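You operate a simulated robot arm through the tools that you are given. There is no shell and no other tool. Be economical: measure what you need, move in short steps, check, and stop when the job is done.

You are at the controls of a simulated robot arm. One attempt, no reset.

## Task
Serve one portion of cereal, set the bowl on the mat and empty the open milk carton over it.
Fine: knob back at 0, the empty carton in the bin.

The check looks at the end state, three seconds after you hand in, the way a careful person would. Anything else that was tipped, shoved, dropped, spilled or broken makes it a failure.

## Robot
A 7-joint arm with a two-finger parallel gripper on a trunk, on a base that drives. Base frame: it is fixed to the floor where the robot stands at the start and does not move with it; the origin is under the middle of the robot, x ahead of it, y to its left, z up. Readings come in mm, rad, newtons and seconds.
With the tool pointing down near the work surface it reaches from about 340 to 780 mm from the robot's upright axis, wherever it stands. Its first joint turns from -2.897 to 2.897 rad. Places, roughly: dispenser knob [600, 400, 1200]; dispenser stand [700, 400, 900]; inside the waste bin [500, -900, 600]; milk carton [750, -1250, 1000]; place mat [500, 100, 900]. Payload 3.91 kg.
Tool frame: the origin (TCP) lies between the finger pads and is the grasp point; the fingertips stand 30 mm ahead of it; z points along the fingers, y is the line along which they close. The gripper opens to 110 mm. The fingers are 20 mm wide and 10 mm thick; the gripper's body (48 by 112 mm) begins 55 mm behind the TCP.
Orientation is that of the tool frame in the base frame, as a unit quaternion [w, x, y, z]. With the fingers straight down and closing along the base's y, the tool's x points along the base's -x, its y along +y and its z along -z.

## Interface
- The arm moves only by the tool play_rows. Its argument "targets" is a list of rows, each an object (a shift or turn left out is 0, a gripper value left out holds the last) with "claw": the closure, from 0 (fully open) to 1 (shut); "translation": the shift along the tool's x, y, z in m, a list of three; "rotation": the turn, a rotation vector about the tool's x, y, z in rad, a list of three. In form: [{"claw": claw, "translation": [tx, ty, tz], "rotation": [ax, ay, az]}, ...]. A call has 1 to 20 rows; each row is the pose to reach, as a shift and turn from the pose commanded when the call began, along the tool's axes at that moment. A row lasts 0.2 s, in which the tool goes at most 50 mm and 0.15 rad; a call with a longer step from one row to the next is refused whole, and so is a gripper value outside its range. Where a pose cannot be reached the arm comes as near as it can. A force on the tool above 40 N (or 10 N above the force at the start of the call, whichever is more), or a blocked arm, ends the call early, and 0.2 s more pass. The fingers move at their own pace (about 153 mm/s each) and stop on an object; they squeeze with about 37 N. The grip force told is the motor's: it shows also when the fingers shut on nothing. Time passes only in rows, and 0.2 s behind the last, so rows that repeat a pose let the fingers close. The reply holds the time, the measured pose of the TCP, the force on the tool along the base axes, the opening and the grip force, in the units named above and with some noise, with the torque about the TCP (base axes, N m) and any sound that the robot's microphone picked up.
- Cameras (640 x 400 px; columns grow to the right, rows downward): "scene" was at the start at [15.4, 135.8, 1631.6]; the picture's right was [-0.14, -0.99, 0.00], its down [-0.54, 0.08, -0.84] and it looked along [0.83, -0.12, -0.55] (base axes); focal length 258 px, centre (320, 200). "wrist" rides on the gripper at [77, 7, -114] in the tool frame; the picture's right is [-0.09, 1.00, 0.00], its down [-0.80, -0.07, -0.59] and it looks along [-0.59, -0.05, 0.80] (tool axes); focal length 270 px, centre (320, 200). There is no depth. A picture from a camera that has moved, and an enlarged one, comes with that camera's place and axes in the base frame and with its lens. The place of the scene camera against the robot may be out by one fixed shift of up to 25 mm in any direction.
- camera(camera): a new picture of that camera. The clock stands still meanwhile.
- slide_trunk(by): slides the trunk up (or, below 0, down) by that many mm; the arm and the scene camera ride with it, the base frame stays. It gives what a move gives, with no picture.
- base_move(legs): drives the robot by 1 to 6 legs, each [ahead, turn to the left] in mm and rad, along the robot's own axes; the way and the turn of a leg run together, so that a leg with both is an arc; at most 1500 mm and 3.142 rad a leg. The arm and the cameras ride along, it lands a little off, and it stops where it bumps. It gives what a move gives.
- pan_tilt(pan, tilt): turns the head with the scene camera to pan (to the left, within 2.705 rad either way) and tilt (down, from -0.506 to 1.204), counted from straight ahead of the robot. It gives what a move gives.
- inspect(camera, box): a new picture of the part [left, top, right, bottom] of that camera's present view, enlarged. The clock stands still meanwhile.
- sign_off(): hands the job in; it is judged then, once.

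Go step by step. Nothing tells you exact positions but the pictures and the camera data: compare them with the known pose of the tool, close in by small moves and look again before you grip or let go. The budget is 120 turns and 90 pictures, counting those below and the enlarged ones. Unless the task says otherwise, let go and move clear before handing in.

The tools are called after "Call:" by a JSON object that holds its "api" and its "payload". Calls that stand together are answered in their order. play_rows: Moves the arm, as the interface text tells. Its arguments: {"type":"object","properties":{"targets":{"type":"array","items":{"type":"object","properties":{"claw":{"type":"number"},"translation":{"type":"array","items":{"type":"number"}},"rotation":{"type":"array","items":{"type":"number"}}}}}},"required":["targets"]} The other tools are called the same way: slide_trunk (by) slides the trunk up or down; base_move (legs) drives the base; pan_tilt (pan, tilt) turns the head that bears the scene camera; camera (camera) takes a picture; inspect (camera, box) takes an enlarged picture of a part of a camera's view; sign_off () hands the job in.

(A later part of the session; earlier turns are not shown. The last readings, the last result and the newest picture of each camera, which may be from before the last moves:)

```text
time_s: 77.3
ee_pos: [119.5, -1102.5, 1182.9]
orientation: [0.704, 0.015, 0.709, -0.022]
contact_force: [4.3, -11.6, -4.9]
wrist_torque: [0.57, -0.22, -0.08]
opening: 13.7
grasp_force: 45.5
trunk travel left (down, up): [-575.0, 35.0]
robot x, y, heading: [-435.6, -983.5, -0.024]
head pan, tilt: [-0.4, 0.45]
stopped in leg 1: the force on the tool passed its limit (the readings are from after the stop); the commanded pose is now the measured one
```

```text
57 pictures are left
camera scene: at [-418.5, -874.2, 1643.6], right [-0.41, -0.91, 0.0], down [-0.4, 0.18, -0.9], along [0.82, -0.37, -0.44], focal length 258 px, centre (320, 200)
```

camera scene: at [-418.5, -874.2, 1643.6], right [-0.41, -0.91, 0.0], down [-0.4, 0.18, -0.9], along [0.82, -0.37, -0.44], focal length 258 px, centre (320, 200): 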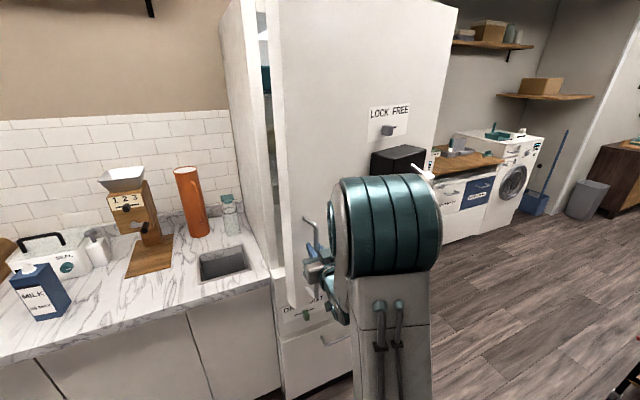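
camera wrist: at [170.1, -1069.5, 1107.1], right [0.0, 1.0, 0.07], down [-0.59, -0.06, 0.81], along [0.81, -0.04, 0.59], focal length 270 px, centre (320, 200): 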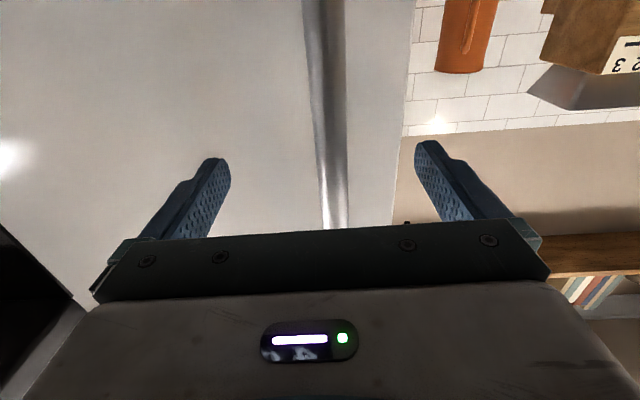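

The door is swinging open and I see the interior slit. Two more steps, then I'll look inside.

Call:
{"api": "play_rows", "payload": {"targets": [{"translation": [0, -0.004, 0]}, {"translation": [0, -0.009, 0]}]}}

Call:
{"api": "base_move", "payload": {"legs": [[-45, 0]]}}

Call:
{"api": "play_rows", "payload": {"targets": [{"translation": [0, -0.005, 0]}, {"translation": [0, -0.01, 0]}]}}

Call:
{"api": "base_move", "payload": {"legs": [[-45, 0]]}}

Call:
{"api": "pan_tilt", "payload": {"pan": -0.3, "tilt": 0.5}}

Call:
{"api": "inspect", "payload": {"camera": "scene", "box": [200, 40, 400, 300]}}

```text
time_s: 77.9
ee_pos: [118.3, -1103.8, 1182.6]
orientation: [0.705, 0.009, 0.709, -0.016]
contact_force: [-3.9, 9.5, -16.3]
wrist_torque: [0.88, -0.8, 0.06]
opening: 13.9
grasp_force: 44.8
trunk travel left (down, up): [-575.0, 35.0]
robot x, y, heading: [-435.8, -982.6, -0.024]
head pan, tilt: [-0.4, 0.45]
```

```text
time_s: 79.0
ee_pos: [70.9, -1123.7, 1182.3]
orientation: [0.704, 0.025, 0.709, -0.032]
contact_force: [4.0, -9.6, -1.0]
wrist_torque: [0.69, 0.17, -0.13]
opening: 13.7
grasp_force: 44.8
trunk travel left (down, up): [-575.0, 35.0]
robot x, y, heading: [-481.7, -981.5, -0.044]
head pan, tilt: [-0.4, 0.45]
stopped in leg 1: the force on the tool passed its limit (the readings are from after the stop); the commanded pose is now the measured one
```

```text
time_s: 79.6
ee_pos: [68.8, -1124.6, 1182.7]
orientation: [0.703, 0.019, 0.71, -0.029]
contact_force: [-6.0, 13.4, -6.6]
wrist_torque: [0.87, -0.66, 0.09]
opening: 13.7
grasp_force: 44.7
trunk travel left (down, up): [-575.0, 35.0]
robot x, y, heading: [-480.4, -985.5, -0.03]
head pan, tilt: [-0.4, 0.45]
```

```text
time_s: 80.7
ee_pos: [23.7, -1146.7, 1182.7]
orientation: [0.703, 0.038, 0.709, -0.044]
contact_force: [5.7, -11.3, -4.5]
wrist_torque: [0.74, 0.16, -0.15]
opening: 13.8
grasp_force: 45.1
trunk travel left (down, up): [-575.0, 35.0]
robot x, y, heading: [-526.1, -977.9, -0.057]
head pan, tilt: [-0.4, 0.45]
stopped in leg 1: the force on the tool passed its limit (the readings are from after the stop); the commanded pose is now the measured one
```

```text
time_s: 81.3
ee_pos: [23.3, -1146.4, 1183.4]
orientation: [0.703, 0.036, 0.709, -0.042]
contact_force: [9.7, -18.0, -3.6]
wrist_torque: [0.71, 0.46, 0.05]
opening: 13.7
grasp_force: 44.9
trunk travel left (down, up): [-575.0, 35.0]
robot x, y, heading: [-526.5, -980.1, -0.051]
head pan, tilt: [-0.3, 0.499]
```

```text
1.54 times, centred on (300, 170) of scene
camera zoom: at [-502.7, -864.9, 1639.3], right [-0.35, -0.94, 0.0], down [-0.45, 0.17, -0.88], along [0.82, -0.3, -0.48], focal length 396 px, centre (351, 246)
```

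zoom: 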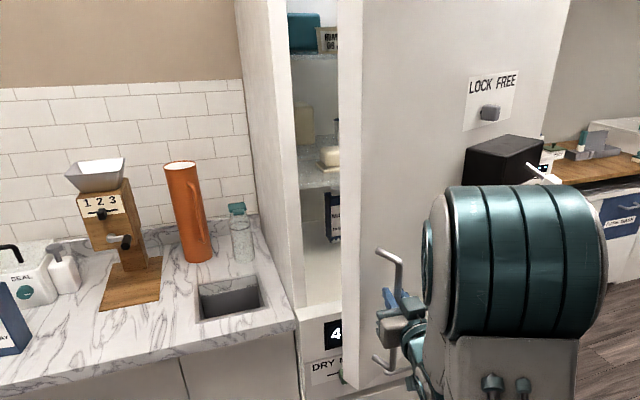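

A blue carton is on the shelf inside the fridge. Zooming in.

Call:
{"api": "inspect", "payload": {"camera": "scene", "box": [255, 95, 325, 205]}}

```text
3.64 times, centred on (290, 150) of scene
camera zoom: at [-502.7, -864.9, 1639.3], right [-0.35, -0.94, 0.0], down [-0.45, 0.17, -0.88], along [0.82, -0.3, -0.48], focal length 937 px, centre (429, 382)
```

zoom: 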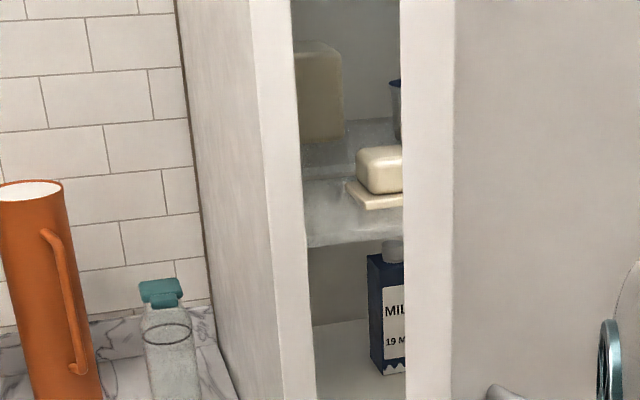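

The fridge carton reads "MIL… 19 M.." and seems to have a grey cap, but the view is cut by the door. I'll open a bit more to see its top clearly.

Call:
{"api": "play_rows", "payload": {"targets": [{"translation": [0, -0.006, 0]}, {"translation": [0, -0.012, 0]}]}}

Call:
{"api": "base_move", "payload": {"legs": [[-45, 0]]}}

Call:
{"api": "play_rows", "payload": {"targets": [{"translation": [0, -0.006, 0]}, {"translation": [0, -0.013, 0]}]}}

Call:
{"api": "base_move", "payload": {"legs": [[-45, 0]]}}

Call:
{"api": "inspect", "payload": {"camera": "scene", "box": [245, 85, 335, 205]}}

```text
time_s: 81.9
ee_pos: [19.8, -1147.4, 1183.4]
orientation: [0.702, 0.031, 0.71, -0.041]
contact_force: [-9.9, 17.5, -14.9]
wrist_torque: [0.77, -0.93, 0.05]
opening: 13.7
grasp_force: 44.6
trunk travel left (down, up): [-575.0, 35.0]
robot x, y, heading: [-525.7, -984.5, -0.043]
head pan, tilt: [-0.3, 0.499]
```

```text
time_s: 82.9
ee_pos: [-19.4, -1171.9, 1184.0]
orientation: [0.701, 0.049, 0.709, -0.056]
contact_force: [9.5, -13.7, -5.8]
wrist_torque: [0.88, 0.49, -0.12]
opening: 13.4
grasp_force: 45.0
trunk travel left (down, up): [-575.0, 35.0]
robot x, y, heading: [-564.3, -978.4, -0.06]
head pan, tilt: [-0.3, 0.499]
stopped in leg 1: the force on the tool passed its limit (the readings are from after the stop); the commanded pose is now the measured one
```

```text
time_s: 83.5
ee_pos: [-22.8, -1174.3, 1184.2]
orientation: [0.701, 0.042, 0.71, -0.051]
contact_force: [-11.2, 17.0, -18.0]
wrist_torque: [0.77, -0.76, 0.1]
opening: 14.0
grasp_force: 44.9
trunk travel left (down, up): [-575.0, 35.0]
robot x, y, heading: [-569.0, -977.5, -0.056]
head pan, tilt: [-0.3, 0.499]
```

```text
time_s: 84.5
ee_pos: [-59.5, -1197.6, 1183.7]
orientation: [0.7, 0.062, 0.709, -0.068]
contact_force: [13.2, -19.5, -9.5]
wrist_torque: [0.97, 0.51, -0.04]
opening: 13.7
grasp_force: 44.8
trunk travel left (down, up): [-575.0, 35.0]
robot x, y, heading: [-599.7, -978.0, -0.072]
head pan, tilt: [-0.3, 0.499]
stopped in leg 1: the force on the tool passed its limit (the readings are from after the stop); the commanded pose is now the measured one
```

```text
3.33 times, centred on (290, 145) of scene
camera zoom: at [-573.0, -861.6, 1639.3], right [-0.37, -0.93, 0.0], down [-0.45, 0.18, -0.88], along [0.82, -0.32, -0.48], focal length 859 px, centre (420, 383)
```

zoom: 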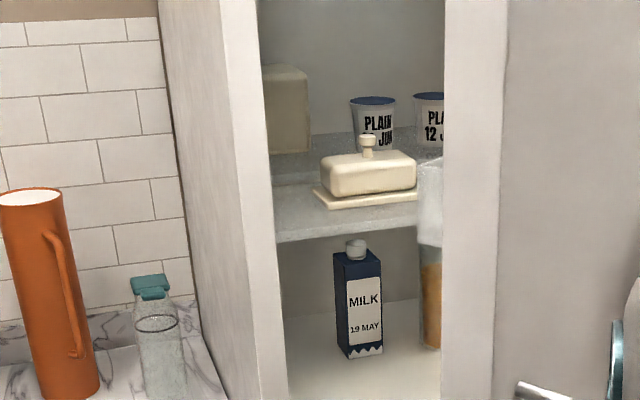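

Call:
{"api": "inspect", "payload": {"camera": "scene", "box": [260, 145, 300, 170]}}

```text
16.00 times, centred on (280, 158) of scene
camera zoom: at [-573.0, -861.6, 1639.3], right [-0.37, -0.93, 0.0], down [-0.45, 0.18, -0.88], along [0.82, -0.32, -0.48], focal length 4124 px, centre (960, 880)
```

zoom: 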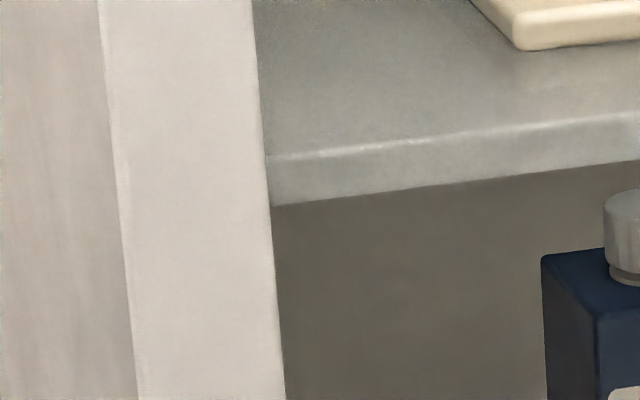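

The fridge carton (19 MAY) is capped and sealed; so the open one is the counter carton (06 MAY). I'll close the fridge by driving the held handle back along the same arc.

Call:
{"api": "base_move", "payload": {"legs": [[29, 0.052], [32, 0.047], [39, 0.041]]}}

```text
time_s: 86.1
ee_pos: [27.6, -1141.9, 1184.4]
orientation: [0.701, 0.025, 0.712, -0.033]
contact_force: [4.7, -8.6, -3.8]
wrist_torque: [0.82, -0.13, -0.24]
opening: 13.9
grasp_force: 45.5
trunk travel left (down, up): [-575.0, 35.0]
robot x, y, heading: [-530.0, -981.2, 0.03]
head pan, tilt: [-0.3, 0.499]
stopped in leg 3: the force on the tool passed its limit (the readings are from after the stop); the commanded pose is now the measured one
```

Call:
{"api": "base_move", "payload": {"legs": [[38, 0.03], [44, 0.032], [45, 0.018]]}}

```text
time_s: 87.9
ee_pos: [163.7, -1087.4, 1184.4]
orientation: [0.703, -0.004, 0.711, -0.004]
contact_force: [7.0, -24.0, -1.4]
wrist_torque: [0.65, 0.46, 0.05]
opening: 13.8
grasp_force: 45.0
trunk travel left (down, up): [-575.0, 35.0]
robot x, y, heading: [-402.9, -967.3, 0.112]
head pan, tilt: [-0.3, 0.499]
```

Call:
{"api": "base_move", "payload": {"legs": [[44, -0.003], [44, -0.004], [30, -0.003]]}}

Call:
{"api": "inspect", "payload": {"camera": "scene", "box": [180, 60, 400, 300]}}

```text
time_s: 89.7
ee_pos: [258.0, -1070.5, 1185.0]
orientation: [0.702, -0.008, 0.712, 0.0]
contact_force: [1.3, 7.6, 7.4]
wrist_torque: [0.81, -0.18, 0.27]
opening: 13.7
grasp_force: 45.3
trunk travel left (down, up): [-575.0, 35.0]
robot x, y, heading: [-310.8, -961.5, 0.114]
head pan, tilt: [-0.3, 0.499]
stopped in leg 3: the force on the tool passed its limit (the readings are from after the stop); the commanded pose is now the measured one
```

```text
1.67 times, centred on (290, 180) of scene
camera zoom: at [-307.4, -836.0, 1639.0], right [-0.19, -0.98, 0.0], down [-0.47, 0.09, -0.88], along [0.86, -0.16, -0.48], focal length 430 px, centre (370, 233)
```

zoom: 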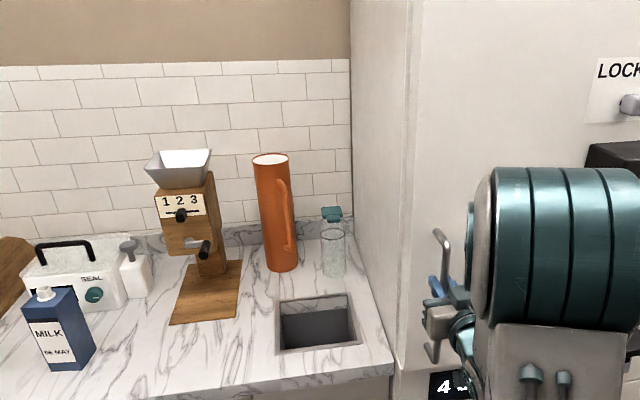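

Nearly closed; the arm pushes the last 26 mm.

Call:
{"api": "play_rows", "payload": {"targets": [{"translation": [0, 0, 0.01]}, {"translation": [0, 0.001, 0.02]}, {"translation": [0, 0.001, 0.028]}, {"translation": [0, 0.001, 0.032]}]}}

```text
time_s: 90.5
ee_pos: [277.1, -1067.8, 1184.3]
orientation: [0.702, -0.008, 0.712, 0.001]
contact_force: [-30.0, 10.5, 9.8]
wrist_torque: [0.86, -0.73, 0.03]
opening: 13.8
grasp_force: 45.3
trunk travel left (down, up): [-575.0, 35.0]
robot x, y, heading: [-307.3, -960.3, 0.114]
head pan, tilt: [-0.3, 0.499]
stopped in row 4: the force on the tool passed its limit (the readings are from after the stop); the commanded pose is now the measured one
```

It's firm at x≈277. I'll release, back away, and check the door gap.

Call:
{"api": "play_rows", "payload": {"targets": [{"translation": [0, 0, 0.006]}, {"translation": [0, 0, 0.01]}]}}

Call:
{"api": "play_rows", "payload": {"targets": [{"claw": 0}, {"claw": 0}, {"claw": 0}, {"translation": [0, 0, -0.03]}, {"translation": [0, 0, -0.05]}]}}

Call:
{"api": "base_move", "payload": {"legs": [[-120, 0], [0, -0.11]]}}

Call:
{"api": "inspect", "payload": {"camera": "scene", "box": [220, 60, 420, 300]}}

Call:
{"api": "camera", "payload": {"camera": "wrist"}}

```text
time_s: 91.1
ee_pos: [286.0, -1068.7, 1182.8]
orientation: [0.701, -0.007, 0.713, -0.001]
contact_force: [-39.7, 11.8, 4.5]
wrist_torque: [0.83, 0.07, -0.07]
opening: 13.7
grasp_force: 44.9
trunk travel left (down, up): [-575.0, 35.0]
robot x, y, heading: [-306.8, -957.2, 0.112]
head pan, tilt: [-0.3, 0.499]
```

```text
time_s: 92.3
ee_pos: [241.9, -1070.5, 1181.6]
orientation: [0.699, -0.007, 0.715, -0.001]
contact_force: [0.0, 0.7, -0.7]
wrist_torque: [0.04, 0.04, -0.01]
opening: 109.9
grasp_force: 0.1
trunk travel left (down, up): [-575.0, 35.0]
robot x, y, heading: [-311.0, -955.8, 0.118]
head pan, tilt: [-0.3, 0.499]
```

```text
time_s: 94.1
ee_pos: [108.1, -1146.0, 1182.0]
orientation: [0.699, 0.035, 0.713, -0.041]
contact_force: [0.5, -1.0, 0.2]
wrist_torque: [-0.01, -0.04, 0.05]
opening: 109.9
grasp_force: 0.1
trunk travel left (down, up): [-575.0, 35.0]
robot x, y, heading: [-427.2, -972.0, -0.006]
head pan, tilt: [-0.3, 0.499]
```

```text
1.67 times, centred on (320, 180) of scene
camera zoom: at [-412.1, -850.9, 1639.0], right [-0.3, -0.96, 0.0], down [-0.46, 0.14, -0.88], along [0.84, -0.26, -0.48], focal length 430 px, centre (320, 233)
```

zoom: 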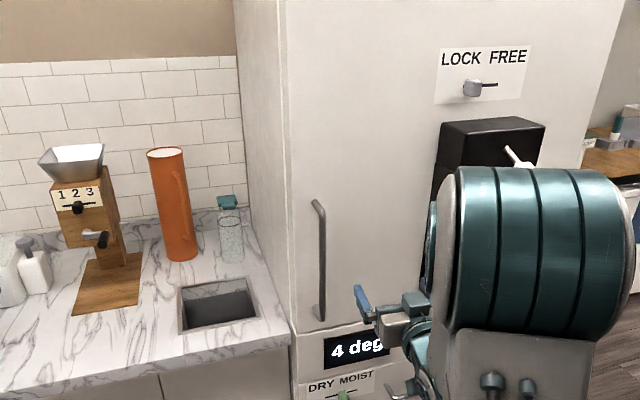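

```text
50 pictures are left
camera wrist: at [-5.3, -1127.9, 1108.0], right [0.11, 0.99, 0.08], down [-0.58, 0.0, 0.81], along [0.81, -0.13, 0.58], focal length 270 px, centre (320, 200)
```

wrist: 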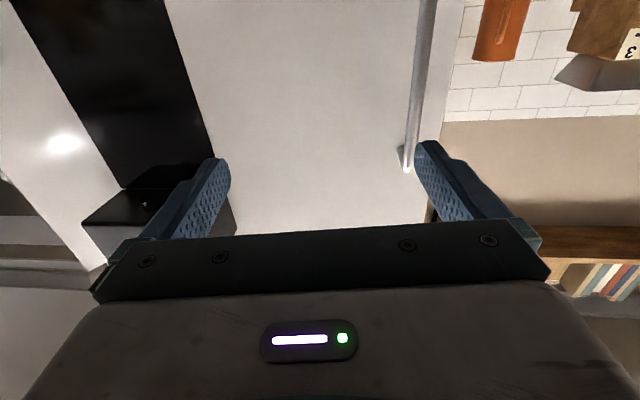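

The fridge is closed. Now to the cereal: I'll drive to stand between the bowl and dispenser.

Call:
{"api": "base_move", "payload": {"legs": [[0, 1.575], [1110, 0], [0, -1.571], [380, 0]]}}

Call:
{"api": "pan_tilt", "payload": {"pan": 0.1, "tilt": 0.7}}

Call:
{"api": "play_rows", "payload": {"targets": [{"rotation": [0, 0.14, 0]}, {"translation": [-0.02, 0, -0.01], "rotation": [0, 0.28, 0]}, {"translation": [-0.04, 0, -0.02], "rotation": [0, 0.42, 0]}, {"translation": [-0.06, 0, -0.03], "rotation": [0, 0.56, 0]}, {"translation": [-0.06, 0, -0.04], "rotation": [0, 0.7, 0]}, {"translation": [-0.06, 0, -0.05], "rotation": [0, 0.84, 0]}, {"translation": [-0.06, 0, -0.05], "rotation": [0, 0.98, 0]}, {"translation": [-0.06, 0, -0.05], "rotation": [0, 1.12, 0]}, {"translation": [-0.06, 0, -0.05], "rotation": [0, 1.26, 0]}, {"translation": [-0.06, 0, -0.05], "rotation": [0, 1.4, 0]}, {"translation": [-0.06, 0, -0.05], "rotation": [0, 1.5, 0]}, {"translation": [-0.06, 0, -0.05], "rotation": [0, 1.56, 0]}, {"translation": [-0.06, 0, -0.05], "rotation": [0, 1.56, 0]}]}}

Call:
{"api": "camera", "payload": {"camera": "scene"}}

Call:
{"api": "camera", "payload": {"camera": "wrist"}}

```text
time_s: 109.4
ee_pos: [472.7, -26.1, 1181.7]
orientation: [0.698, 0.026, 0.715, -0.033]
contact_force: [0.1, 0.0, 0.5]
wrist_torque: [0.01, 0.0, -0.03]
opening: 109.8
grasp_force: 0.1
trunk travel left (down, up): [-575.0, 35.0]
robot x, y, heading: [-68.7, 137.3, 0.019]
head pan, tilt: [-0.3, 0.499]
```

```text
time_s: 110.3
ee_pos: [472.8, -25.1, 1181.3]
orientation: [0.699, 0.027, 0.714, -0.034]
contact_force: [0.2, -0.4, 0.2]
wrist_torque: [0.02, 0.01, 0.02]
opening: 110.0
grasp_force: 0.1
trunk travel left (down, up): [-575.0, 35.0]
robot x, y, heading: [-65.7, 139.5, 0.02]
head pan, tilt: [0.099, 0.7]
```

```text
time_s: 113.3
ee_pos: [422.7, 7.8, 1245.4]
orientation: [-0.005, 0.043, 0.999, -0.016]
contact_force: [0.0, 0.4, -1.4]
wrist_torque: [-0.12, -0.02, 0.04]
opening: 110.0
grasp_force: 0.1
out of reach, approached as far as the arm can: row 8, 9
trunk travel left (down, up): [-575.0, 35.0]
robot x, y, heading: [-68.8, 135.6, 0.015]
head pan, tilt: [0.099, 0.7]
stopped in row 13: the arm was blocked; the commanded pose is now the measured one
```

```text
49 pictures are left
camera scene: at [-57.5, 298.6, 1620.7], right [0.11, -0.99, 0.0], down [-0.64, -0.08, -0.77], along [0.76, 0.09, -0.64], focal length 258 px, centre (320, 200)
```

scene: 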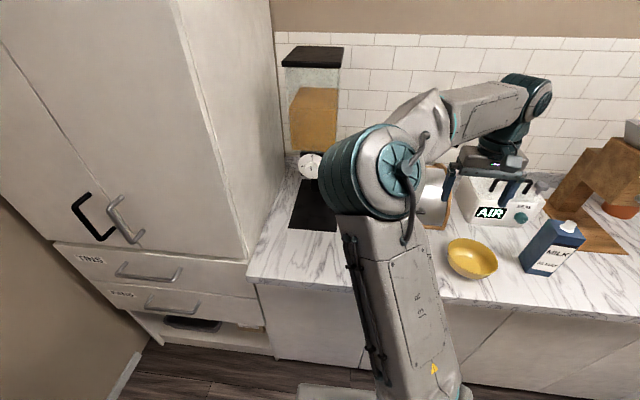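

```text
48 pictures are left
camera wrist: at [349.9, 23.2, 1360.5], right [0.17, 0.98, -0.03], down [0.8, -0.12, 0.59], along [0.58, -0.13, -0.81], focal length 270 px, centre (320, 200)
```

wrist: 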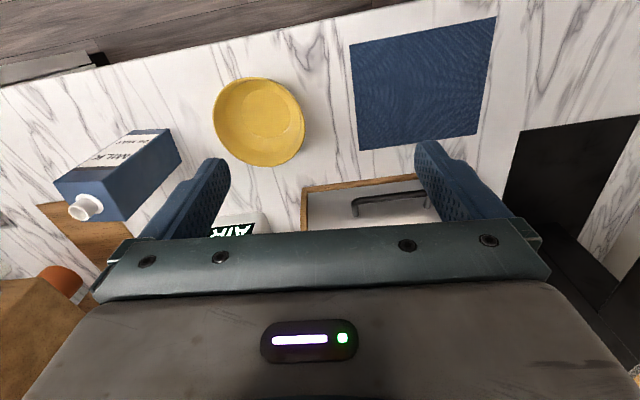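

I'm well placed. The bowl's rim centre is about (475,-103), radius ~70. I plan to grip its right wall with the tool pitched 30° below horizontal, so the hand fits under the dispenser head; moving to a pre-grasp above and looking.

Call:
{"api": "play_rows", "payload": {"targets": [{"translation": [-0.004, -0.022, 0.015], "rotation": [0, -0.13, -0.01]}, {"translation": [-0.008, -0.044, 0.03], "rotation": [0, -0.26, -0.02]}, {"translation": [-0.012, -0.066, 0.05], "rotation": [0, -0.39, -0.03]}, {"translation": [-0.016, -0.088, 0.07], "rotation": [0, -0.52, -0.04]}, {"translation": [-0.02, -0.11, 0.09], "rotation": [0, -0.65, -0.05]}, {"translation": [-0.024, -0.13, 0.11], "rotation": [0, -0.78, -0.06]}, {"translation": [-0.028, -0.15, 0.13], "rotation": [0, -0.91, -0.07]}, {"translation": [-0.033, -0.173, 0.15], "rotation": [0, -1.05, -0.075]}, {"translation": [-0.033, -0.173, 0.15], "rotation": [0, -1.05, -0.075]}]}}

Call:
{"api": "camera", "payload": {"camera": "wrist"}}

Call:
{"api": "inspect", "payload": {"camera": "scene", "box": [400, 140, 600, 300]}}

```text
time_s: 115.3
ee_pos: [443.8, -149.4, 1140.3]
orientation: [0.497, -0.001, 0.867, -0.029]
contact_force: [-0.7, -0.3, -0.5]
wrist_torque: [0.02, 0.0, 0.02]
opening: 110.2
grasp_force: 0.1
out of reach, approached as far as the arm can: row 7, 8, 9
trunk travel left (down, up): [-575.0, 35.0]
robot x, y, heading: [-66.7, 139.3, 0.014]
head pan, tilt: [0.099, 0.7]
```

```text
47 pictures are left
camera wrist: at [307.6, -139.1, 1131.9], right [0.07, 1.0, 0.02], down [-0.11, -0.02, 0.99], along [0.99, -0.07, 0.11], focal length 270 px, centre (320, 200)
```

wrist: 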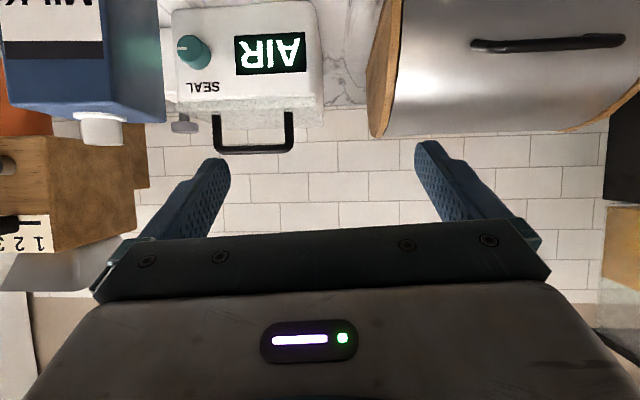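

```text
2.50 times, centred on (500, 220) of scene
camera zoom: at [-58.2, 294.0, 1621.4], right [0.12, -0.99, 0.0], down [-0.64, -0.07, -0.77], along [0.76, 0.09, -0.64], focal length 644 px, centre (-130, 150)
```

zoom: 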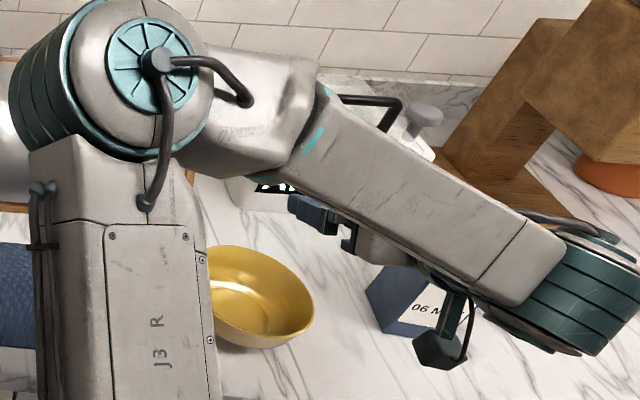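

The arm has folded with its elbow out near the carton; I don't like lowering like that. I'll back off, lower the trunk so a near-horizontal tool is natural, and re-form the arm in free space.

Call:
{"api": "base_move", "payload": {"legs": [[-260, 0]]}}

Call:
{"api": "play_rows", "payload": {"targets": [{"translation": [-0.02, 0.03, 0.03]}, {"translation": [-0.04, 0.06, 0.06]}, {"translation": [-0.06, 0.09, 0.08]}, {"translation": [-0.08, 0.12, 0.1]}, {"translation": [-0.1, 0.15, 0.12]}, {"translation": [-0.12, 0.18, 0.14]}, {"translation": [-0.14, 0.21, 0.15]}]}}

Call:
{"api": "slide_trunk", "payload": {"by": -220}}

Call:
{"api": "camera", "payload": {"camera": "scene"}}

```text
time_s: 117.2
ee_pos: [183.5, -153.7, 1140.2]
orientation: [0.494, -0.001, 0.869, -0.03]
contact_force: [-0.7, 0.9, -0.7]
wrist_torque: [0.01, -0.03, -0.02]
opening: 110.3
grasp_force: 0.0
trunk travel left (down, up): [-575.0, 35.0]
robot x, y, heading: [-326.3, 138.3, 0.015]
head pan, tilt: [0.099, 0.7]
```

```text
time_s: 118.8
ee_pos: [390.7, 53.6, 1172.8]
orientation: [0.495, 0.0, 0.868, -0.031]
contact_force: [0.5, 0.4, -0.5]
wrist_torque: [-0.04, 0.04, 0.02]
opening: 110.2
grasp_force: 0.0
trunk travel left (down, up): [-575.0, 35.0]
robot x, y, heading: [-326.6, 135.3, 0.015]
head pan, tilt: [0.099, 0.7]
```

```text
time_s: 121.1
ee_pos: [390.3, 51.9, 951.7]
orientation: [0.495, -0.001, 0.869, -0.03]
contact_force: [-0.1, 0.3, 0.2]
wrist_torque: [0.02, -0.02, 0.01]
opening: 110.2
grasp_force: 0.0
trunk travel left (down, up): [-355.0, 255.0]
robot x, y, heading: [-325.7, 131.5, 0.02]
head pan, tilt: [0.099, 0.7]
```

```text
45 pictures are left
camera scene: at [-316.4, 290.3, 1401.3], right [0.11, -0.99, 0.0], down [-0.64, -0.07, -0.76], along [0.76, 0.09, -0.64], focal length 258 px, centre (320, 200)
```

scene: 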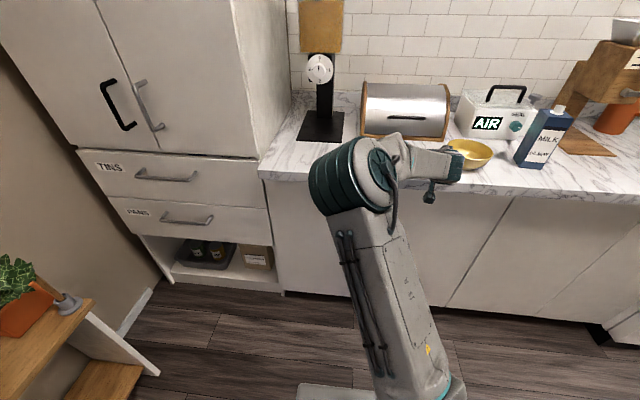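

The arm is now in a cleaner posture. Let me zoom on the dispenser from this lower viewpoint to find the spout, and on the bowl.

Call:
{"api": "inspect", "payload": {"camera": "scene", "box": [270, 10, 380, 150]}}

Call:
{"api": "inspect", "payload": {"camera": "scene", "box": [430, 90, 590, 190]}}

Call:
{"api": "play_rows", "payload": {"targets": [{"translation": [-0.04, -0.01, -0.02]}, {"translation": [-0.08, -0.03, -0.045]}, {"translation": [-0.12, -0.06, -0.07]}, {"translation": [-0.12, -0.1, -0.07]}, {"translation": [-0.12, -0.14, -0.07]}, {"translation": [-0.12, -0.18, -0.07]}, {"translation": [-0.12, -0.205, -0.05]}, {"translation": [-0.11, -0.205, -0.03]}]}}

Call:
{"api": "camera", "payload": {"camera": "wrist"}}

```text
2.86 times, centred on (325, 80) of scene
camera zoom: at [-316.4, 290.3, 1401.3], right [0.11, -0.99, 0.0], down [-0.64, -0.07, -0.76], along [0.76, 0.09, -0.64], focal length 736 px, centre (306, 543)
```

zoom: 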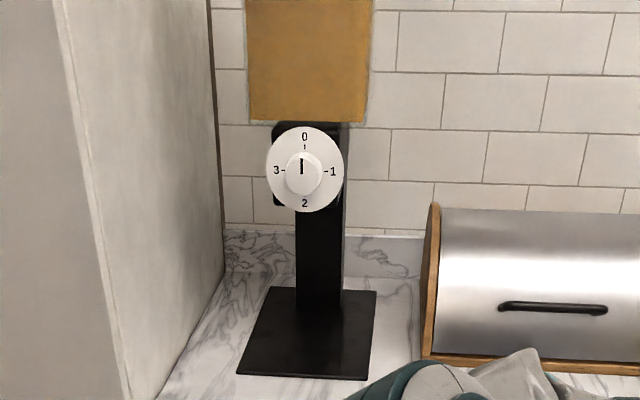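

```text
4.00 times, centred on (510, 140) of scene
camera zoom: at [-316.4, 290.3, 1401.3], right [0.11, -0.99, 0.0], down [-0.64, -0.07, -0.76], along [0.76, 0.09, -0.64], focal length 1031 px, centre (-440, 440)
```

zoom: 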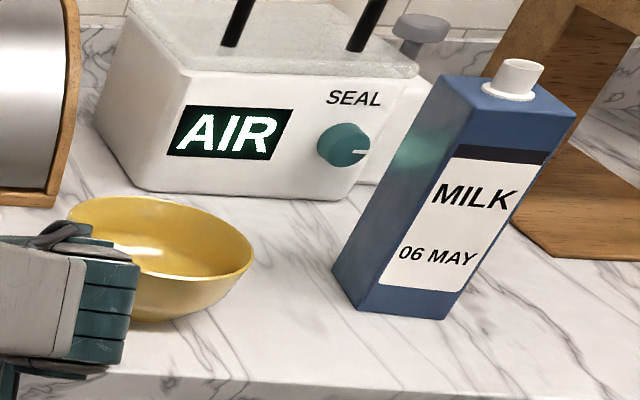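

```text
refused: row 2 steps farther than a row can; nothing moved
```

```text
42 pictures are left
camera wrist: at [254.0, 61.9, 944.4], right [0.07, 1.0, 0.02], down [-0.11, -0.02, 0.99], along [0.99, -0.08, 0.1], focal length 270 px, centre (320, 200)
```

wrist: 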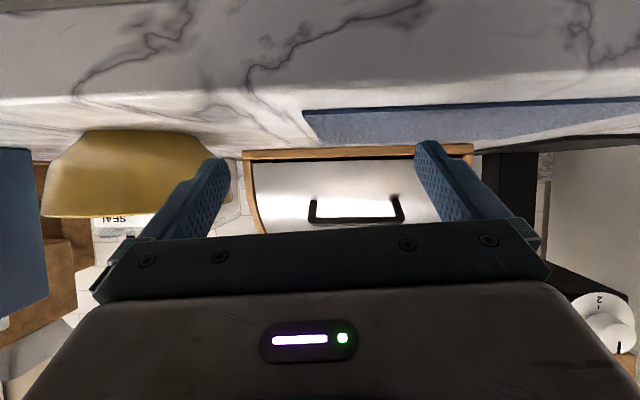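

The wrist's low viewpoint shows the bowl in profile (rim ≈ z 977) and the dispenser from below. I'll zoom at the dispenser's underside there.

Call:
{"api": "inspect", "payload": {"camera": "wrist", "box": [460, 130, 640, 370]}}

Call:
{"api": "play_rows", "payload": {"targets": [{"translation": [-0.035, -0.01, -0.02]}, {"translation": [-0.07, -0.025, -0.035]}, {"translation": [-0.1, -0.05, -0.05]}, {"translation": [-0.12, -0.085, -0.06]}, {"translation": [-0.12, -0.125, -0.06]}, {"translation": [-0.12, -0.165, -0.06]}, {"translation": [-0.12, -0.205, -0.06]}, {"translation": [-0.11, -0.235, -0.05]}, {"translation": [-0.1, -0.245, -0.03]}]}}

Call:
{"api": "camera", "payload": {"camera": "wrist"}}

```text
1.67 times, centred on (550, 250) of wrist
camera zoom: at [254.0, 61.9, 944.4], right [0.07, 1.0, 0.02], down [-0.11, -0.02, 0.99], along [0.99, -0.08, 0.1], focal length 450 px, centre (-63, 117)
```

zoom: 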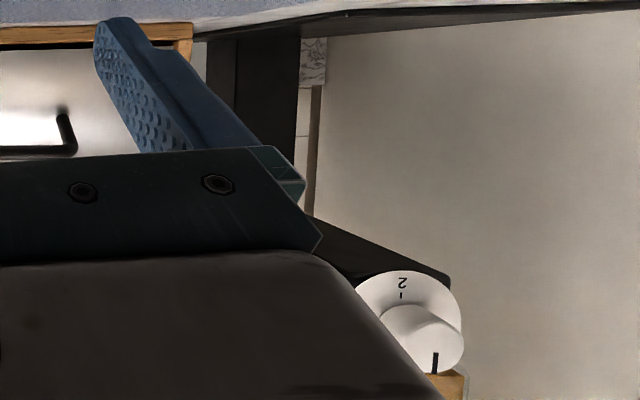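

```text
time_s: 123.1
ee_pos: [393.7, -115.7, 1094.4]
orientation: [0.495, 0.0, 0.868, -0.03]
contact_force: [0.7, -0.7, 0.5]
wrist_torque: [0.03, 0.01, -0.02]
opening: 110.0
grasp_force: 0.1
out of reach, approached as far as the arm can: row 7, 8, 9
trunk travel left (down, up): [-355.0, 255.0]
robot x, y, heading: [-327.0, 133.4, 0.015]
head pan, tilt: [0.099, 0.7]
```

```text
40 pictures are left
camera wrist: at [257.6, -105.5, 1088.1], right [0.07, 1.0, 0.02], down [-0.11, -0.02, 0.99], along [0.99, -0.08, 0.1], focal length 270 px, centre (320, 200)
```

wrist: 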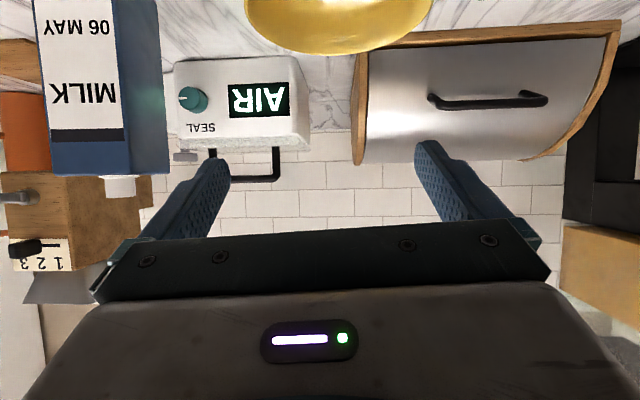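

The arm is at its sideways reach limit here, so I'll raise the trunk, pull in a bit, and shift the base right by ~160 mm.

Call:
{"api": "slide_trunk", "payload": {"by": 150}}

Call:
{"api": "play_rows", "payload": {"targets": [{"translation": [0.02, 0.02, -0.034]}, {"translation": [0.03, 0.04, -0.06]}, {"translation": [0.04, 0.06, -0.085]}, {"translation": [0.04, 0.08, -0.1]}]}}

Call:
{"api": "base_move", "payload": {"legs": [[0, -0.9], [190, 0], [0, 0.9]]}}

```text
time_s: 124.8
ee_pos: [393.4, -115.0, 1245.4]
orientation: [0.495, 0.0, 0.868, -0.031]
contact_force: [0.6, 0.4, -0.4]
wrist_torque: [-0.02, 0.0, -0.01]
opening: 110.0
grasp_force: 0.0
trunk travel left (down, up): [-505.0, 105.0]
robot x, y, heading: [-326.3, 135.9, 0.011]
head pan, tilt: [0.099, 0.7]
```

```text
time_s: 125.8
ee_pos: [288.4, -30.8, 1258.1]
orientation: [0.495, -0.001, 0.868, -0.029]
contact_force: [0.4, 0.1, 0.1]
wrist_torque: [0.0, -0.01, -0.02]
opening: 110.1
grasp_force: 0.1
trunk travel left (down, up): [-505.0, 105.0]
robot x, y, heading: [-327.3, 135.4, 0.017]
head pan, tilt: [0.099, 0.7]
```

```text
time_s: 132.0
ee_pos: [412.0, -177.7, 1258.8]
orientation: [0.495, -0.001, 0.868, -0.029]
contact_force: [0.6, 0.2, 0.2]
wrist_torque: [0.02, -0.03, 0.0]
opening: 110.2
grasp_force: 0.1
trunk travel left (down, up): [-505.0, 105.0]
robot x, y, heading: [-204.8, -12.3, 0.019]
head pan, tilt: [0.099, 0.7]
```

Call:
{"api": "slide_trunk", "payload": {"by": -150}}

Call:
{"api": "play_rows", "payload": {"targets": [{"translation": [0.02, 0.0, 0.0], "rotation": [-0.03, 0, -0.015]}, {"translation": [0.04, 0.0, 0.01], "rotation": [-0.052, 0, -0.03]}, {"translation": [0.05, 0.0, 0.015], "rotation": [-0.052, 0, -0.03]}]}}

Call:
{"api": "camera", "payload": {"camera": "wrist"}}

Call:
{"api": "camera", "payload": {"camera": "scene"}}

```text
time_s: 133.8
ee_pos: [412.3, -178.5, 1109.2]
orientation: [0.495, -0.001, 0.868, -0.03]
contact_force: [-0.6, 0.0, -0.9]
wrist_torque: [0.03, -0.02, -0.01]
opening: 110.1
grasp_force: 0.1
trunk travel left (down, up): [-355.0, 255.0]
robot x, y, heading: [-203.1, -13.8, 0.019]
head pan, tilt: [0.099, 0.7]
```

```text
time_s: 134.6
ee_pos: [399.3, -181.5, 1058.9]
orientation: [0.494, -0.027, 0.869, -0.015]
contact_force: [0.7, -0.1, 0.0]
wrist_torque: [-0.02, 0.0, -0.04]
opening: 109.9
grasp_force: 0.0
trunk travel left (down, up): [-355.0, 255.0]
robot x, y, heading: [-204.1, -13.0, 0.02]
head pan, tilt: [0.099, 0.7]
```

```text
39 pictures are left
camera wrist: at [261.8, -179.6, 1051.3], right [0.01, 1.0, 0.02], down [-0.1, -0.02, 0.99], along [0.99, -0.01, 0.1], focal length 270 px, centre (320, 200)
```

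wrist: 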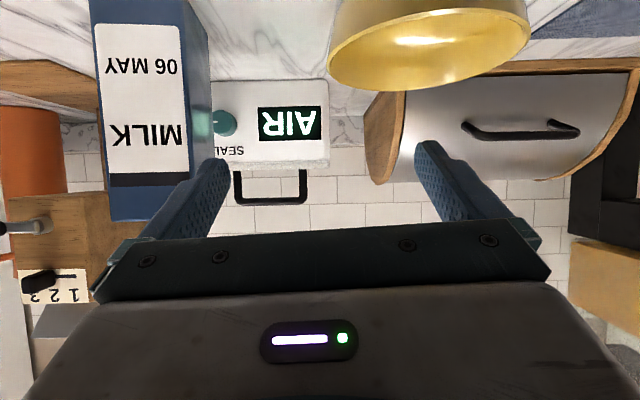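

```text
38 pictures are left
camera scene: at [-194.0, 142.6, 1401.3], right [0.12, -0.99, 0.0], down [-0.64, -0.08, -0.76], along [0.76, 0.09, -0.64], focal length 258 px, centre (320, 200)
```

scene: 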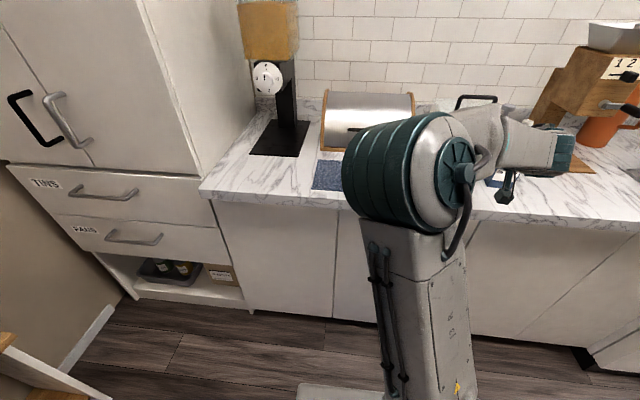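

Rim centre ≈(476,-103,971); the right wall is at y≈-174. I'll descend to straddle the right wall and look before closing.

Call:
{"api": "play_rows", "payload": {"targets": [{"translation": [0.014, 0.011, 0.032]}, {"translation": [0.028, 0.011, 0.064]}, {"translation": [0.042, 0.011, 0.095]}, {"translation": [0.042, 0.011, 0.095]}]}}

Call:
{"api": "camera", "payload": {"camera": "wrist"}}

```text
time_s: 135.6
ee_pos: [458.6, -172.6, 974.0]
orientation: [0.495, -0.026, 0.869, -0.015]
contact_force: [0.2, 0.7, -0.2]
wrist_torque: [0.02, -0.02, 0.0]
opening: 110.1
grasp_force: 0.1
trunk travel left (down, up): [-355.0, 255.0]
robot x, y, heading: [-201.1, -11.6, 0.015]
head pan, tilt: [0.099, 0.7]
```

```text
37 pictures are left
camera wrist: at [322.3, -170.8, 967.3], right [0.01, 1.0, 0.02], down [-0.1, -0.02, 0.99], along [0.99, -0.01, 0.1], focal length 270 px, centre (320, 200)
```

wrist: 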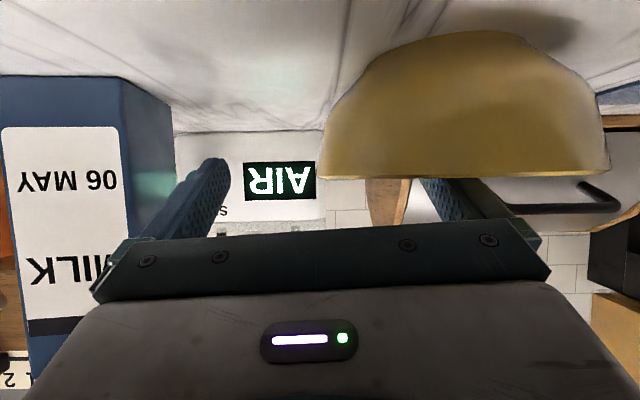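

Inner finger is inside, outer outside, wall centred. Closing and then lifting slightly.

Call:
{"api": "play_rows", "payload": {"targets": [{"claw": 0.5}, {"claw": 0.8}, {"claw": 1}, {"claw": 1}, {"claw": 1}]}}

Call:
{"api": "play_rows", "payload": {"targets": [{"translation": [-0.0086, 0, -0.005]}, {"translation": [-0.026, 0, -0.015]}, {"translation": [-0.052, 0, -0.03]}, {"translation": [-0.086, 0, -0.05]}, {"translation": [-0.103, 0, -0.06]}]}}

Call:
{"api": "camera", "payload": {"camera": "wrist"}}

```text
time_s: 136.8
ee_pos: [459.1, -171.5, 975.8]
orientation: [0.496, -0.026, 0.868, -0.014]
contact_force: [2.5, 1.3, 8.7]
wrist_torque: [0.64, 0.15, -0.26]
opening: 14.5
grasp_force: 37.1
trunk travel left (down, up): [-355.0, 255.0]
robot x, y, heading: [-202.0, -14.5, 0.012]
head pan, tilt: [0.099, 0.7]
```

```text
time_s: 138.0
ee_pos: [459.2, -165.8, 1093.3]
orientation: [0.495, -0.026, 0.869, -0.015]
contact_force: [0.3, -0.2, -3.3]
wrist_torque: [-0.13, 0.05, 0.03]
opening: 9.4
grasp_force: 37.3
trunk travel left (down, up): [-355.0, 255.0]
robot x, y, heading: [-205.8, -16.1, 0.018]
head pan, tilt: [0.099, 0.7]
```

```text
36 pictures are left
camera wrist: at [323.3, -164.7, 1086.1], right [0.01, 1.0, 0.02], down [-0.1, -0.02, 0.99], along [0.99, -0.01, 0.1], focal length 270 px, centre (320, 200)
```

wrist: 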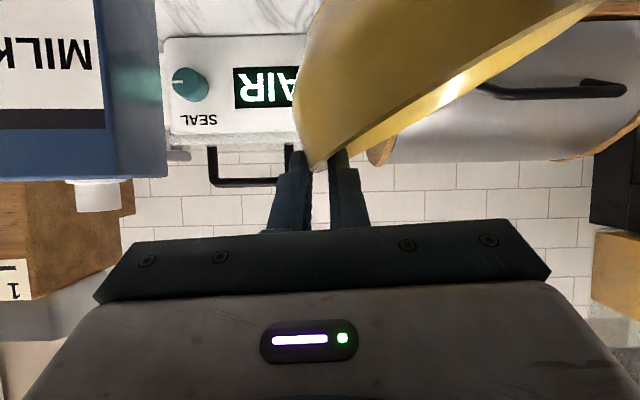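

The bowl aligned with the pads and rolled about 30° (left side down). I'll roll the tool back about the base x axis to level it and check.

Call:
{"api": "play_rows", "payload": {"targets": [{"rotation": [-0.064, -0.004, 0.107]}, {"rotation": [-0.128, -0.008, 0.215]}, {"rotation": [-0.192, -0.011, 0.322]}, {"rotation": [-0.256, -0.015, 0.43]}, {"rotation": [-0.256, -0.015, 0.43]}]}}

Call:
{"api": "camera", "payload": {"camera": "scene"}}

Call:
{"api": "camera", "payload": {"camera": "wrist"}}

```text
time_s: 139.2
ee_pos: [459.5, -166.0, 1091.6]
orientation: [0.486, 0.096, 0.845, 0.202]
contact_force: [0.3, 0.6, -4.1]
wrist_torque: [-0.22, 0.04, 0.01]
opening: 9.3
grasp_force: 36.9
trunk travel left (down, up): [-355.0, 255.0]
robot x, y, heading: [-206.2, -14.4, 0.024]
head pan, tilt: [0.099, 0.7]
```

```text
35 pictures are left
camera scene: at [-193.7, 142.5, 1401.3], right [0.12, -0.99, 0.0], down [-0.64, -0.07, -0.76], along [0.76, 0.09, -0.64], focal length 258 px, centre (320, 200)
```

scene: 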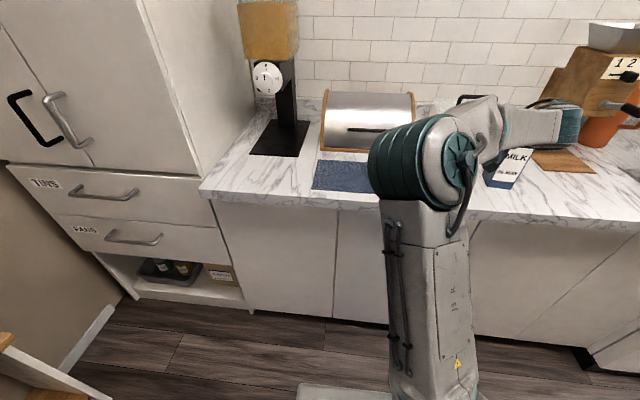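

```text
34 pictures are left
camera wrist: at [323.2, -161.0, 1086.9], right [0.01, 0.86, 0.5], down [-0.1, -0.5, 0.86], along [0.99, -0.06, 0.08], focal length 270 px, centre (320, 200)
```

wrist: 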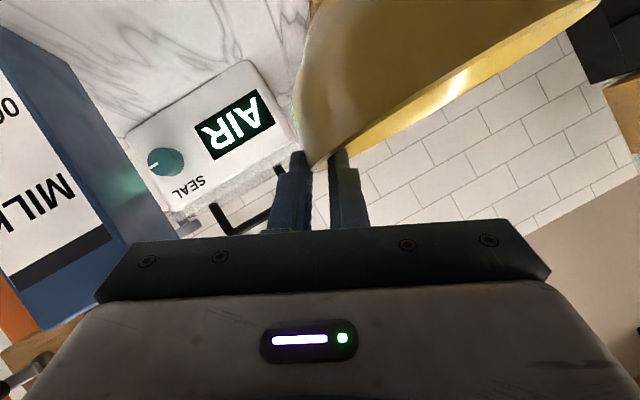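

The bowl is level now. I'll raise the trunk to clear the carton and shift the base left toward the dispenser.

Call:
{"api": "slide_trunk", "payload": {"by": 130}}

Call:
{"api": "base_move", "payload": {"legs": [[0, -0.8], [-300, 0], [0, 0.79]]}}

Call:
{"api": "slide_trunk", "payload": {"by": -130}}

Call:
{"api": "pan_tilt", "payload": {"pan": 0.0, "tilt": 0.35}}

Call:
{"api": "camera", "payload": {"camera": "scene"}}

Call:
{"api": "camera", "payload": {"camera": "wrist"}}

```text
time_s: 140.8
ee_pos: [460.4, -167.6, 1222.5]
orientation: [0.485, 0.096, 0.845, 0.201]
contact_force: [-0.5, 0.5, -3.1]
wrist_torque: [-0.23, 0.06, -0.02]
opening: 9.1
grasp_force: 37.0
trunk travel left (down, up): [-485.0, 125.0]
robot x, y, heading: [-204.7, -15.4, 0.016]
head pan, tilt: [0.099, 0.7]
```

```text
time_s: 146.9
ee_pos: [245.4, 40.4, 1222.6]
orientation: [0.486, 0.098, 0.845, 0.2]
contact_force: [0.1, 0.5, -3.9]
wrist_torque: [-0.24, 0.02, 0.0]
opening: 8.7
grasp_force: 37.6
trunk travel left (down, up): [-485.0, 125.0]
robot x, y, heading: [-416.4, 198.4, 0.009]
head pan, tilt: [0.099, 0.7]
```

```text
time_s: 148.5
ee_pos: [245.6, 39.4, 1092.8]
orientation: [0.486, 0.1, 0.845, 0.199]
contact_force: [0.1, -0.4, -3.0]
wrist_torque: [-0.24, 0.05, -0.01]
opening: 8.8
grasp_force: 36.8
trunk travel left (down, up): [-355.0, 255.0]
robot x, y, heading: [-417.9, 199.2, 0.007]
head pan, tilt: [0.099, 0.7]
```

```text
time_s: 149.3
ee_pos: [245.8, 39.5, 1091.1]
orientation: [0.486, 0.099, 0.845, 0.2]
contact_force: [0.9, 0.7, -3.5]
wrist_torque: [-0.22, 0.03, 0.0]
opening: 9.1
grasp_force: 37.7
trunk travel left (down, up): [-355.0, 255.0]
robot x, y, heading: [-417.6, 197.8, 0.013]
head pan, tilt: [0.0, 0.351]
```

```text
33 pictures are left
camera scene: at [-397.4, 344.1, 1432.6], right [0.01, -1.0, 0.0], down [-0.34, 0.0, -0.94], along [0.94, 0.01, -0.34], focal length 258 px, centre (320, 200)
```

scene: 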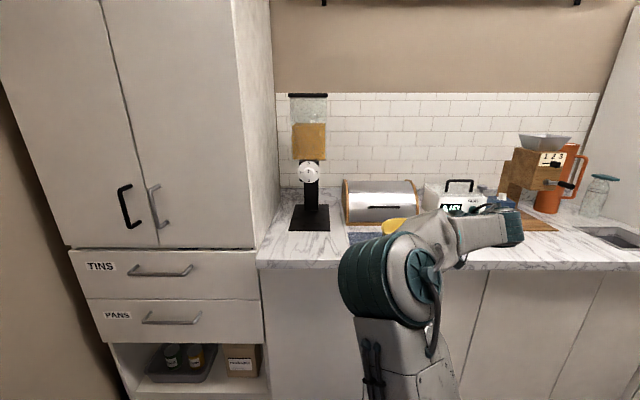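

```text
32 pictures are left
camera wrist: at [108.8, 45.5, 1086.7], right [0.02, 0.87, 0.5], down [-0.1, -0.5, 0.86], along [0.99, -0.07, 0.08], focal length 270 px, centre (320, 200)
```

wrist: 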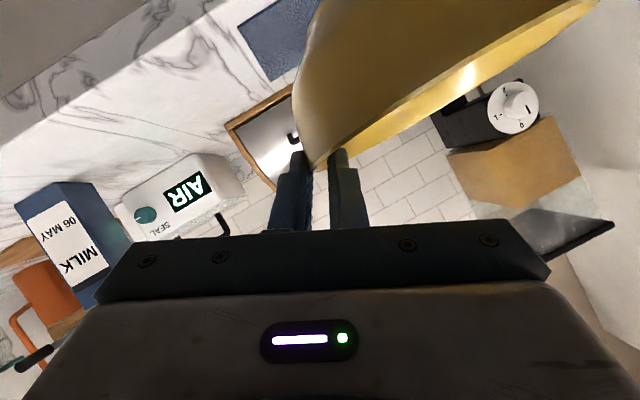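

I need to see the underside of the dispenser head for the spout, so I'll lower the trunk (the arm is in front of the counter edge) and look from low.

Call:
{"api": "slide_trunk", "payload": {"by": -345}}

Call:
{"api": "pan_tilt", "payload": {"pan": 0.05, "tilt": 0.0}}

Call:
{"api": "inspect", "payload": {"camera": "scene", "box": [270, 130, 400, 260]}}

```text
time_s: 152.7
ee_pos: [244.8, 40.1, 746.8]
orientation: [0.485, 0.098, 0.845, 0.201]
contact_force: [0.3, 0.6, -4.3]
wrist_torque: [-0.23, 0.02, -0.01]
opening: 8.8
grasp_force: 37.4
trunk travel left (down, up): [-10.0, 600.0]
robot x, y, heading: [-415.8, 194.7, 0.006]
head pan, tilt: [0.0, 0.351]
```

```text
time_s: 153.6
ee_pos: [245.6, 38.7, 746.0]
orientation: [0.485, 0.099, 0.845, 0.201]
contact_force: [0.0, 0.2, -3.4]
wrist_torque: [-0.22, 0.02, -0.02]
opening: 8.8
grasp_force: 37.2
trunk travel left (down, up): [-10.0, 600.0]
robot x, y, heading: [-416.3, 193.8, 0.011]
head pan, tilt: [0.051, 0.0]
```

```text
3.08 times, centred on (335, 195) of scene
camera zoom: at [-400.7, 348.6, 1120.1], right [0.06, -1.0, 0.0], down [0.0, 0.0, -1.0], along [1.0, 0.06, 0.0], focal length 793 px, centre (274, 215)
```

zoom: 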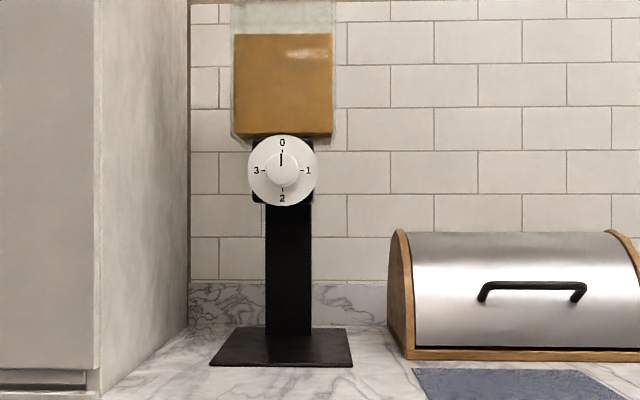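

From wrist data the stand plate spans x≈581–810, y≈327–497, so the bowl should be centred about (700,410). I'll raise the trunk, drive in partway and shift the arm left in front of the dispenser.

Call:
{"api": "slide_trunk", "payload": {"by": 345}}

Call:
{"api": "base_move", "payload": {"legs": [[280, 0]]}}

```text
time_s: 156.9
ee_pos: [245.8, 40.3, 1091.8]
orientation: [0.485, 0.098, 0.845, 0.2]
contact_force: [0.1, 0.0, -3.4]
wrist_torque: [-0.26, 0.02, -0.02]
opening: 8.8
grasp_force: 36.8
trunk travel left (down, up): [-355.0, 255.0]
robot x, y, heading: [-416.0, 195.5, 0.014]
head pan, tilt: [0.051, 0.0]
```

```text
time_s: 158.9
ee_pos: [526.7, 42.3, 1091.4]
orientation: [0.486, 0.099, 0.845, 0.199]
contact_force: [-0.3, -0.4, -3.5]
wrist_torque: [-0.24, 0.04, 0.0]
opening: 8.6
grasp_force: 36.6
trunk travel left (down, up): [-355.0, 255.0]
robot x, y, heading: [-133.0, 198.9, 0.011]
head pan, tilt: [0.051, 0.0]
```

Call:
{"api": "play_rows", "payload": {"targets": [{"translation": [0.022, 0.032, 0.014]}, {"translation": [0.044, 0.064, 0.028]}, {"translation": [0.066, 0.096, 0.042]}, {"translation": [0.088, 0.128, 0.056]}, {"translation": [0.11, 0.16, 0.07]}, {"translation": [0.132, 0.192, 0.084]}, {"translation": [0.15, 0.22, 0.096]}, {"translation": [0.16, 0.2328, 0.1015]}, {"translation": [0.16, 0.2328, 0.1015]}]}}

Call:
{"api": "pan_tilt", "payload": {"pan": 0.05, "tilt": 0.5}}

Call:
{"api": "camera", "payload": {"camera": "scene"}}

Call:
{"api": "camera", "payload": {"camera": "wrist"}}

```text
time_s: 160.9
ee_pos: [526.6, 333.4, 1021.4]
orientation: [0.486, 0.1, 0.845, 0.199]
contact_force: [0.3, 1.1, -2.9]
wrist_torque: [-0.25, 0.01, 0.02]
opening: 8.6
grasp_force: 36.5
trunk travel left (down, up): [-355.0, 255.0]
robot x, y, heading: [-135.4, 199.3, 0.009]
head pan, tilt: [0.051, 0.0]
```

```text
time_s: 161.8
ee_pos: [525.0, 331.9, 1022.2]
orientation: [0.486, 0.099, 0.845, 0.2]
contact_force: [-0.4, -0.3, -2.9]
wrist_torque: [-0.22, 0.05, -0.02]
opening: 8.5
grasp_force: 36.6
trunk travel left (down, up): [-355.0, 255.0]
robot x, y, heading: [-133.2, 198.6, 0.004]
head pan, tilt: [0.051, 0.499]
```

```text
30 pictures are left
camera scene: at [-117.8, 351.6, 1419.0], right [0.06, -1.0, 0.0], down [-0.48, -0.03, -0.88], along [0.88, 0.05, -0.48], focal length 258 px, centre (320, 200)
```

scene: 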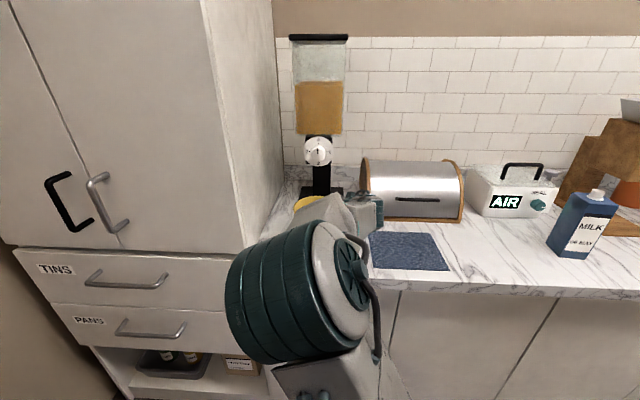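

```text
29 pictures are left
camera wrist: at [389.2, 338.5, 1016.8], right [0.02, 0.87, 0.5], down [-0.1, -0.5, 0.86], along [0.99, -0.07, 0.08], focal length 270 px, centre (320, 200)
```

wrist: 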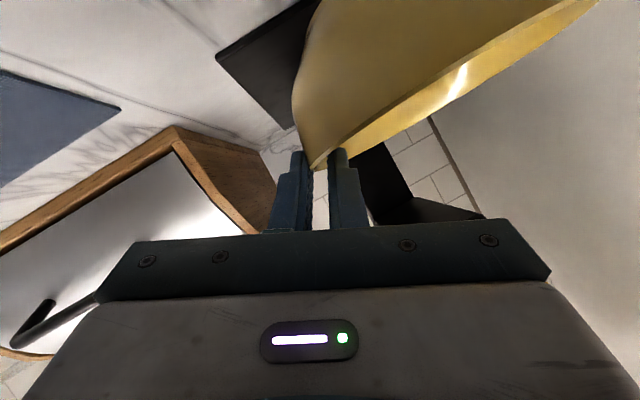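

Clear path ahead. I'll zoom into the underside region visible between the bowl and hand to locate the spout.

Call:
{"api": "inspect", "payload": {"camera": "wrist", "box": [330, 100, 500, 230]}}

```text
3.08 times, centred on (415, 165) of wrist
camera zoom: at [389.2, 338.5, 1016.8], right [0.02, 0.87, 0.5], down [-0.1, -0.5, 0.86], along [0.99, -0.07, 0.08], focal length 832 px, centre (28, 308)
```

zoom: 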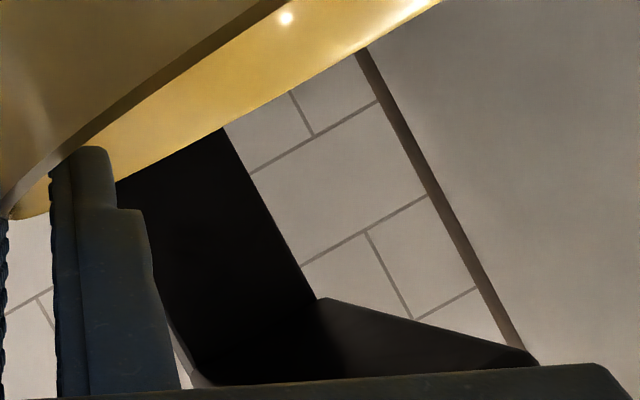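

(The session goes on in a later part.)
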